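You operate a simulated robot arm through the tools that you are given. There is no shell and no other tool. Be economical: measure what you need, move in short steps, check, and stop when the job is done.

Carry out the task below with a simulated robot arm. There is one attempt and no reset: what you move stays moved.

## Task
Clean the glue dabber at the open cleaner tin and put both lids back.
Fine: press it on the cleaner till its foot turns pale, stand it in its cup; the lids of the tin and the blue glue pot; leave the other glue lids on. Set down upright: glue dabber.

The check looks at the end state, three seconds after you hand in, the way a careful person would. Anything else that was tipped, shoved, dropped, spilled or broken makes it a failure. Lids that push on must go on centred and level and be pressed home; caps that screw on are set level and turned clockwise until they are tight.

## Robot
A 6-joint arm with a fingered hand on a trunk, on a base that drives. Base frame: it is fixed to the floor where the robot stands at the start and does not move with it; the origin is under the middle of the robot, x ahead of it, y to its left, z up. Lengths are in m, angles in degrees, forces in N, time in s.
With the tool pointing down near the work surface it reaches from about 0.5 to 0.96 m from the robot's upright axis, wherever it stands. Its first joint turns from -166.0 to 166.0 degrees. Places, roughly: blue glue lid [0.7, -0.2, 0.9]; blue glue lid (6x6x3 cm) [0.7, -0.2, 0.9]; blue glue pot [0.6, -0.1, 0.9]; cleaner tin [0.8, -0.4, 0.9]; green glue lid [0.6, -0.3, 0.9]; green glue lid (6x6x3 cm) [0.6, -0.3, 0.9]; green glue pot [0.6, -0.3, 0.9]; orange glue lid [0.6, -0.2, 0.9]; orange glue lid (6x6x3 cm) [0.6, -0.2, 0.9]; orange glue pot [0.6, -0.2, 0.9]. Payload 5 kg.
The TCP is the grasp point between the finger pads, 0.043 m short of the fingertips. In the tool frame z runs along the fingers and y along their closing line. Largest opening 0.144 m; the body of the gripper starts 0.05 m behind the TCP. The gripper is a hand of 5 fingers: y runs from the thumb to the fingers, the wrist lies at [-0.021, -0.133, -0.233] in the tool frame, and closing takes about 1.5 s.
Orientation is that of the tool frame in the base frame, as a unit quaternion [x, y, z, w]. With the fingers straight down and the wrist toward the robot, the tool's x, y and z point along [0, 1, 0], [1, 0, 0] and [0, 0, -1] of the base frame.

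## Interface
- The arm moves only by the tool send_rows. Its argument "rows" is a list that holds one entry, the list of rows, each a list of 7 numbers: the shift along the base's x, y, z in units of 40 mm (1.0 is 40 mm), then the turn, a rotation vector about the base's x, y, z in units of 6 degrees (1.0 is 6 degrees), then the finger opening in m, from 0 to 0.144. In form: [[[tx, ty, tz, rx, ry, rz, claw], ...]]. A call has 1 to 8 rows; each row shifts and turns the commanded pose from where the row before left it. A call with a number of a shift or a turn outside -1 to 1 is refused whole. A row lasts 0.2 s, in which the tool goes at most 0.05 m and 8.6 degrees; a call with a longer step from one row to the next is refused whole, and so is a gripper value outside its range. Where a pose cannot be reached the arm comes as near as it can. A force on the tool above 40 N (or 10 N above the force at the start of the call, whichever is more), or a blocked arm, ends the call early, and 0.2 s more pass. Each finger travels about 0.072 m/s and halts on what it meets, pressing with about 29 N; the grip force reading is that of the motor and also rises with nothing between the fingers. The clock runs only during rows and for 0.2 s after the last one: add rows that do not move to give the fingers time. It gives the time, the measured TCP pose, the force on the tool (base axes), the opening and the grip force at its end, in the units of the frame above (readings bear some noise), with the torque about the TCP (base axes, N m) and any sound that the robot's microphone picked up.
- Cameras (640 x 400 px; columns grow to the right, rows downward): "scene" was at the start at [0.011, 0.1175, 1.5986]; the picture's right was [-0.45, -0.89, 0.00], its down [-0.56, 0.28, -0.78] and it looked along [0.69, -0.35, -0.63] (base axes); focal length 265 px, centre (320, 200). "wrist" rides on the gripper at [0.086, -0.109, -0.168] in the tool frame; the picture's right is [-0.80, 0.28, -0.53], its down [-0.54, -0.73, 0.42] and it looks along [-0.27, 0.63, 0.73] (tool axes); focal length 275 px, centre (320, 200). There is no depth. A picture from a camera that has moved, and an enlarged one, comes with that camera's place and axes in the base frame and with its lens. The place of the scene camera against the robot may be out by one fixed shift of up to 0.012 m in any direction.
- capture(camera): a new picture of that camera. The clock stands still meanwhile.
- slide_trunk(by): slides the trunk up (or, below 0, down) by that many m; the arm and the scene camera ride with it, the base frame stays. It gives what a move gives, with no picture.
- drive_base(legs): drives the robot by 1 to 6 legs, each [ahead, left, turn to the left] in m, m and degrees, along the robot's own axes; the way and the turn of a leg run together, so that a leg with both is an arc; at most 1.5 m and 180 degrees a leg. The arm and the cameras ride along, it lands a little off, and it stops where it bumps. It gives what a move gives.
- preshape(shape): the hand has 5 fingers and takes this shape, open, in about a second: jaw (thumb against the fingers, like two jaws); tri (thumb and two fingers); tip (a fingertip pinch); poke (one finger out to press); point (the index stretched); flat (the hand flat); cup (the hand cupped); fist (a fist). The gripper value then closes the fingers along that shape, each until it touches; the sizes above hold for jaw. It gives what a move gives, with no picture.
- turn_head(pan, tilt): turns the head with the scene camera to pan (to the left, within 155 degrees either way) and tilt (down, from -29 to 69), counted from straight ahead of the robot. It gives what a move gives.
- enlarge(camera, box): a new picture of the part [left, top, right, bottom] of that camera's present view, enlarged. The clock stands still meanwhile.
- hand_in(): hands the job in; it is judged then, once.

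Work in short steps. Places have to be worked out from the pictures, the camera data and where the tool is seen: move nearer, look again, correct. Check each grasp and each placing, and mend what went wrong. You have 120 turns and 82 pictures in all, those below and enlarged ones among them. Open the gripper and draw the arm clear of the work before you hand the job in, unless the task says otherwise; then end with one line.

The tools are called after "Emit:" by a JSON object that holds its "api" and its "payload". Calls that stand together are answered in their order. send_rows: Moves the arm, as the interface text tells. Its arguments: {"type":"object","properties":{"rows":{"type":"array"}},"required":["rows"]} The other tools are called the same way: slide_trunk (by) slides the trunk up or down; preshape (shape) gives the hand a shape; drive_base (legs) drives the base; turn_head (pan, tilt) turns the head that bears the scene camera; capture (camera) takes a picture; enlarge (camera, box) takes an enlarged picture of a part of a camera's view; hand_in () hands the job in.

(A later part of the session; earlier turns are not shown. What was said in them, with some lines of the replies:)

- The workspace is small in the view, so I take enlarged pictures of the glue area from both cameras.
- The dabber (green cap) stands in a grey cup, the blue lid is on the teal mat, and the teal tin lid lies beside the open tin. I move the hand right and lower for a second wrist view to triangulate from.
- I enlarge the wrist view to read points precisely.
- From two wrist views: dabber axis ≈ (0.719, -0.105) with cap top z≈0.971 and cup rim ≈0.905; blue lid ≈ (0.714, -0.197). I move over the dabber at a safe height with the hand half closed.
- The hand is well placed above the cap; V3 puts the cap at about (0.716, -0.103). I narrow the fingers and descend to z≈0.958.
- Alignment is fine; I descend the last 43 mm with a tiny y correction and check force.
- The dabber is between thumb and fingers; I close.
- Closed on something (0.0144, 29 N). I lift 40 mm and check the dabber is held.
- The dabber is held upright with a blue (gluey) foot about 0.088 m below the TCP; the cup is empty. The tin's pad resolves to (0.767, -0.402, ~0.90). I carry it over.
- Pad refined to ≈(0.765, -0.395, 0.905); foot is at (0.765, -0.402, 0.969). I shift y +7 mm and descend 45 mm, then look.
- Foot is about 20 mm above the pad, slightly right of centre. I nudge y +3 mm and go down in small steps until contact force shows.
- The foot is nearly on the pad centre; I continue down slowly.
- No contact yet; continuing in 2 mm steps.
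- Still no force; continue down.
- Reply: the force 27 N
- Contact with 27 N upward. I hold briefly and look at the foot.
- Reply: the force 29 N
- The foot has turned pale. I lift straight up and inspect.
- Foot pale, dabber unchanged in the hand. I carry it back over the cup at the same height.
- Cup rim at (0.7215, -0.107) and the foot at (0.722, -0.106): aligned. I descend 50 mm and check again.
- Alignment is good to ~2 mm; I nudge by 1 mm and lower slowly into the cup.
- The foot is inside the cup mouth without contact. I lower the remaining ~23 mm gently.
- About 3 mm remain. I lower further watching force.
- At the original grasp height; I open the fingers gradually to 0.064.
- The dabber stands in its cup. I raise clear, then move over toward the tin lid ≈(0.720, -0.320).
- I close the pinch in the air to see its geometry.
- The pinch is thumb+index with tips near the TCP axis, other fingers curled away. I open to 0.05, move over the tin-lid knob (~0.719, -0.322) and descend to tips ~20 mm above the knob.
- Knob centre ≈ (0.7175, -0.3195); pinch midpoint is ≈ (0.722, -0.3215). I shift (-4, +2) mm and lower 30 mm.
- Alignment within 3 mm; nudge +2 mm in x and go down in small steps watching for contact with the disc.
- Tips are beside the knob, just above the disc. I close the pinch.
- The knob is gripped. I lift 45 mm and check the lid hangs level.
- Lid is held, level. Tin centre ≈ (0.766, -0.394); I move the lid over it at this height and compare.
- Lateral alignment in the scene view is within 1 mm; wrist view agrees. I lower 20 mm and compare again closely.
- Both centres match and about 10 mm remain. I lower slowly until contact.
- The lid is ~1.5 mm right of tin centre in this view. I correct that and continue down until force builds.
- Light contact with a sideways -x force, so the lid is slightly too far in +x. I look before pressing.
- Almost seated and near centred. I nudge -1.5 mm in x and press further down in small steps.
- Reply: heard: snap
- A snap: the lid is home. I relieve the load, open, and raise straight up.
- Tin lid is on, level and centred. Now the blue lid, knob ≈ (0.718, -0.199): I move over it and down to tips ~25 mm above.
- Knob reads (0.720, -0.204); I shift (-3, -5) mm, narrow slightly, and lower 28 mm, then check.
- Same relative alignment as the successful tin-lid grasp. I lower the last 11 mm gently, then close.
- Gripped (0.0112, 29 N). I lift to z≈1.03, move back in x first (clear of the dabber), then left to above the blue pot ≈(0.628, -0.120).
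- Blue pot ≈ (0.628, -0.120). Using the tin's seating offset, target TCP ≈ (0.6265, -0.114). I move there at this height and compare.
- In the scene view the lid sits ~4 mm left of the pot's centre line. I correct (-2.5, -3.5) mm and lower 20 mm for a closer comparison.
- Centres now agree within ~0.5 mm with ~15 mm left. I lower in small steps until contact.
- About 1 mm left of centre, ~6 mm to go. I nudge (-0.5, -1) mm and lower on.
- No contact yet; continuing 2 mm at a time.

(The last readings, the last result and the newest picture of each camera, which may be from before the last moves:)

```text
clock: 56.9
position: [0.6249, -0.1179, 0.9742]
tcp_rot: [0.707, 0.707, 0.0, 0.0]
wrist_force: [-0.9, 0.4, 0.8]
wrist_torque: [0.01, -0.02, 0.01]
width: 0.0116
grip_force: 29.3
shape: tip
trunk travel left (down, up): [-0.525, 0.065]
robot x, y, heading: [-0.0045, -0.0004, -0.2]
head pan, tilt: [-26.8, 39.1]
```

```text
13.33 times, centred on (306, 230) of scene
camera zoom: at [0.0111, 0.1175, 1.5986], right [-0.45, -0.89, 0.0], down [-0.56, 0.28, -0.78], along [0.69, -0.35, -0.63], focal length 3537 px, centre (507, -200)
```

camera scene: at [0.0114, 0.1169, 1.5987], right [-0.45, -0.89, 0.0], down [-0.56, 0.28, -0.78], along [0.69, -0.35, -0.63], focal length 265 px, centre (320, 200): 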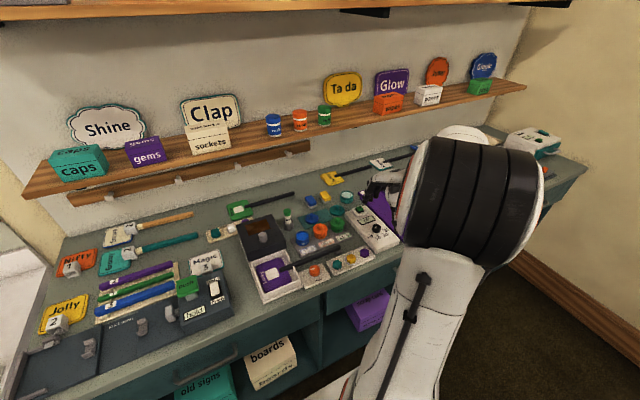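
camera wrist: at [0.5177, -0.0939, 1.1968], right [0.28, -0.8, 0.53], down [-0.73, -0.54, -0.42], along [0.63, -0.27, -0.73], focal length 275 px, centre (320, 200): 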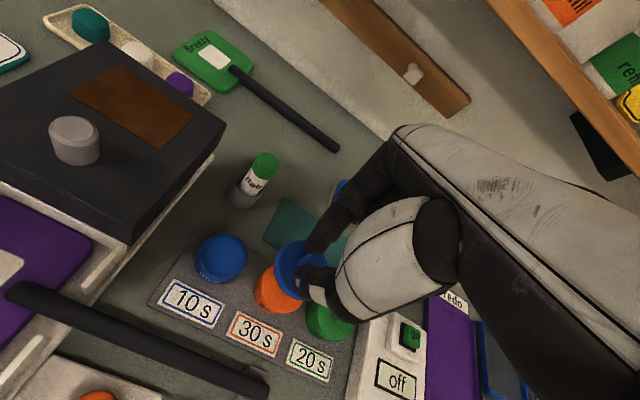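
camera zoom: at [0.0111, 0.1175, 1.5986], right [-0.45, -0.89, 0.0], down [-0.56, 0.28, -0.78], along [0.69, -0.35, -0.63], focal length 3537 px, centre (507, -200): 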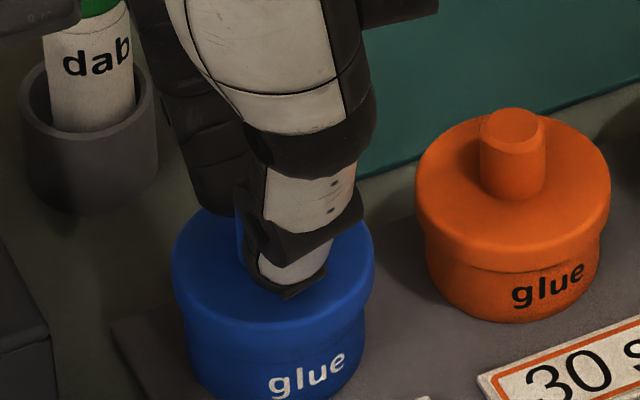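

Well centred. Pressing on until it snaps.

Emit:
{"api": "send_rows", "payload": {"rows": [[[0, 0, -0.05, 0, 0, 0, 0.005], [0, 0, 0, 0, 0, 0, 0.005], [0, 0, 0, 0, 0, 0, 0.005]]]}}

Emit:
{"api": "send_rows", "payload": {"rows": [[[0, 0, -0.05, 0, 0, 0, 0.005], [0, 0, 0, 0, 0, 0, 0.005], [0, 0, 0, 0, 0, 0, 0.005]]]}}

```text
clock: 57.7
position: [0.6257, -0.1179, 0.9737]
tcp_rot: [0.707, 0.707, -0.001, 0.0]
wrist_force: [-1.6, 0.5, 5.9]
wrist_torque: [0.02, -0.05, 0.0]
width: 0.0117
grip_force: 29.1
shape: tip
trunk travel left (down, up): [-0.525, 0.065]
robot x, y, heading: [0.0011, -0.0013, -0.1]
head pan, tilt: [-26.8, 39.1]
```

```text
clock: 58.5
position: [0.6256, -0.1188, 0.9705]
tcp_rot: [0.707, 0.708, 0.0, 0.0]
wrist_force: [1.6, -0.1, -1.1]
wrist_torque: [0.05, -0.02, -0.04]
width: 0.0114
grip_force: 29.0
shape: tip
trunk travel left (down, up): [-0.525, 0.065]
robot x, y, heading: [0.0007, -0.0011, 0.2]
head pan, tilt: [-26.8, 39.1]
```

It slipped past a first contact without a snap yet; I go on pressing gently.

Emit:
{"api": "send_rows", "payload": {"rows": [[[0, 0, -0.05, 0, 0, 0, 0.005], [0, 0, 0, 0, 0, 0, 0.005], [0, 0, 0, 0, 0, 0, 0.005]]]}}

Emit:
{"api": "send_rows", "payload": {"rows": [[[0, 0, -0.05, 0, 0, 0, 0.005], [0, 0, 0, 0, 0, 0, 0.005], [0, 0, 0, 0, 0, 0, 0.005]]]}}

```text
clock: 59.3
position: [0.625, -0.1187, 0.9698]
tcp_rot: [0.707, 0.707, 0.0, 0.0]
wrist_force: [2.2, -0.2, -0.1]
wrist_torque: [0.02, -0.14, 0.02]
width: 0.0114
grip_force: 29.7
shape: tip
trunk travel left (down, up): [-0.525, 0.065]
robot x, y, heading: [0.0022, -0.0001, 0.3]
head pan, tilt: [-26.8, 39.1]
```

```text
clock: 60.1
position: [0.6266, -0.1172, 0.9676]
tcp_rot: [0.707, 0.707, 0.001, -0.001]
wrist_force: [2.2, 2.8, 5.7]
wrist_torque: [0.06, -0.13, 0.01]
width: 0.0115
grip_force: 29.5
shape: tip
trunk travel left (down, up): [-0.525, 0.065]
robot x, y, heading: [-0.0017, -0.0022, 0.1]
head pan, tilt: [-26.8, 39.1]
heard: snap
```

A snap. I press once a little more to be sure, then relieve, open and rise.

Emit:
{"api": "send_rows", "payload": {"rows": [[[0, 0, -0.05, 0, 0, 0, 0.005], [0, 0, 0, 0, 0, 0, 0.005], [0, 0, 0, 0, 0, 0, 0.005]]]}}

Emit:
{"api": "send_rows", "payload": {"rows": [[[0, 0, 0.06, 0, 0, 0, 0.005], [0, 0, 0, 0, 0, 0, 0.025], [0, 0, 0, 0, 0, 0, 0.04], [0, 0, 0, 0, 0, 0, 0.05], [0, 0, 0, 0, 0, 0, 0.05], [0, 0, 0.5, 0, 0, 0, 0.05], [0, 0, 0.9, 0, 0, 0, 0.05], [0, 0, 0.9, 0, 0, 0, 0.05]]]}}

Emit:
{"api": "enlarge", "payload": {"camera": "scene", "box": [270, 180, 360, 250]}}

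```text
clock: 60.9
position: [0.6262, -0.1184, 0.9669]
tcp_rot: [0.707, 0.707, 0.001, 0.002]
wrist_force: [1.2, 5.8, 19.2]
wrist_torque: [0.11, -0.14, 0.06]
width: 0.0121
grip_force: 28.9
shape: tip
trunk travel left (down, up): [-0.525, 0.065]
robot x, y, heading: [-0.0007, -0.0044, 0.0]
head pan, tilt: [-26.8, 39.1]
```

```text
clock: 62.7
position: [0.6256, -0.1173, 1.0593]
tcp_rot: [0.707, 0.707, 0.0, -0.001]
wrist_force: [0.9, 0.0, -0.6]
wrist_torque: [0.01, -0.02, -0.02]
width: 0.0496
grip_force: 0.1
shape: tip
trunk travel left (down, up): [-0.525, 0.065]
robot x, y, heading: [0.0017, 0.0015, 0.2]
head pan, tilt: [-26.8, 39.1]
```

```text
5.71 times, centred on (315, 215) of scene
camera zoom: at [0.0108, 0.1175, 1.5985], right [-0.45, -0.89, 0.0], down [-0.56, 0.28, -0.78], along [0.69, -0.35, -0.63], focal length 1516 px, centre (349, 114)
```

zoom: 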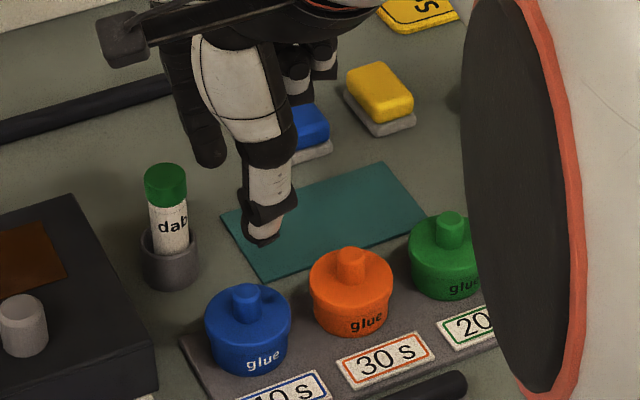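

The blue lid is seated like its neighbours. I raise further, draw the arm back toward its start, open the hand and take a last overall look.

Emit:
{"api": "send_rows", "payload": {"rows": [[[0, 0, 0.9, 0, 0, 0, 0.08], [0, 0, 0.9, 0, 0, 0, 0.1], [0, 0, 0.9, 0, 0, 0, 0.12], [-0.8, -0.4, 0.3, 0, 0, 0, 0.13], [-0.8, -0.4, 0.3, 0, 0, 0, 0.144], [-0.8, -0.4, 0, 0, 0, 0, 0.144], [-0.8, -0.4, 0, 0, 0, 0, 0.144], [0, 0, 0, 0, 0, 0, 0.144]]]}}

Emit:
{"api": "enlarge", "payload": {"camera": "scene", "box": [250, 160, 390, 260]}}

Emit:
{"api": "capture", "payload": {"camera": "wrist"}}

```text
clock: 64.5
position: [0.4969, -0.1818, 1.1923]
tcp_rot: [0.707, 0.707, 0.0, 0.0]
wrist_force: [-0.2, -0.2, 1.1]
wrist_torque: [-0.02, -0.03, -0.03]
width: 0.1438
grip_force: 0.1
shape: tip
trunk travel left (down, up): [-0.525, 0.065]
robot x, y, heading: [-0.0014, 0.0035, -0.1]
head pan, tilt: [-26.8, 39.1]
```

```text
4.00 times, centred on (320, 210) of scene
camera zoom: at [0.0109, 0.1174, 1.5986], right [-0.45, -0.89, 0.0], down [-0.56, 0.28, -0.78], along [0.69, -0.35, -0.63], focal length 1061 px, centre (320, 160)
```

zoom: 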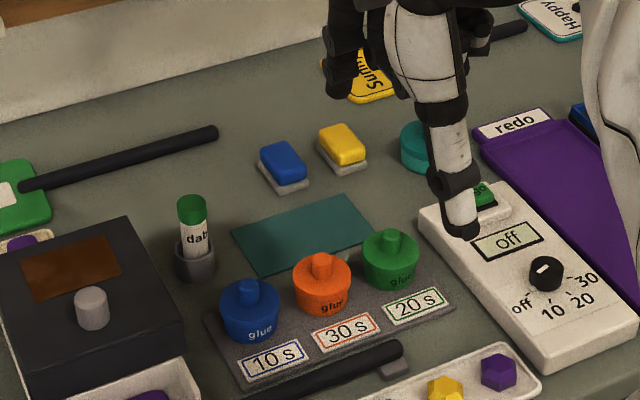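

```text
12 pictures are left
camera wrist: at [0.387, -0.0973, 1.3595], right [0.28, -0.8, 0.53], down [-0.73, -0.54, -0.42], along [0.63, -0.27, -0.73], focal length 275 px, centre (320, 200)
```

wrist: 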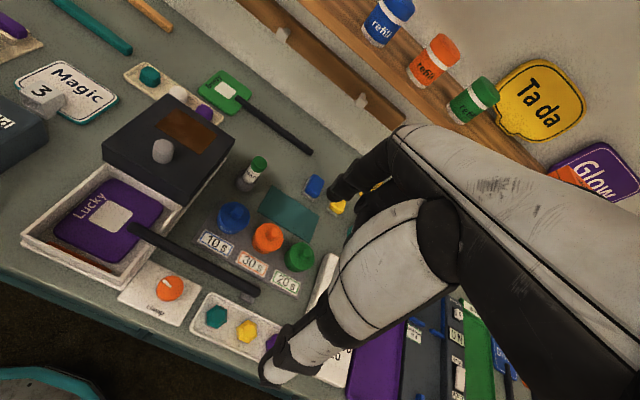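

Everything is in place: the dabber is upright in its cup, both lids snapped on, nothing else moved and the arm is clear. I hand in.

Emit:
{"api": "hand_in", "payload": {}}

```text
The job is handed in.
```

The glue dabber's foot turned pale on the cleaner and it stands upright in its cup. The tin and blue glue pot lids are back on and snapped home, and the other glue lids were left alone.
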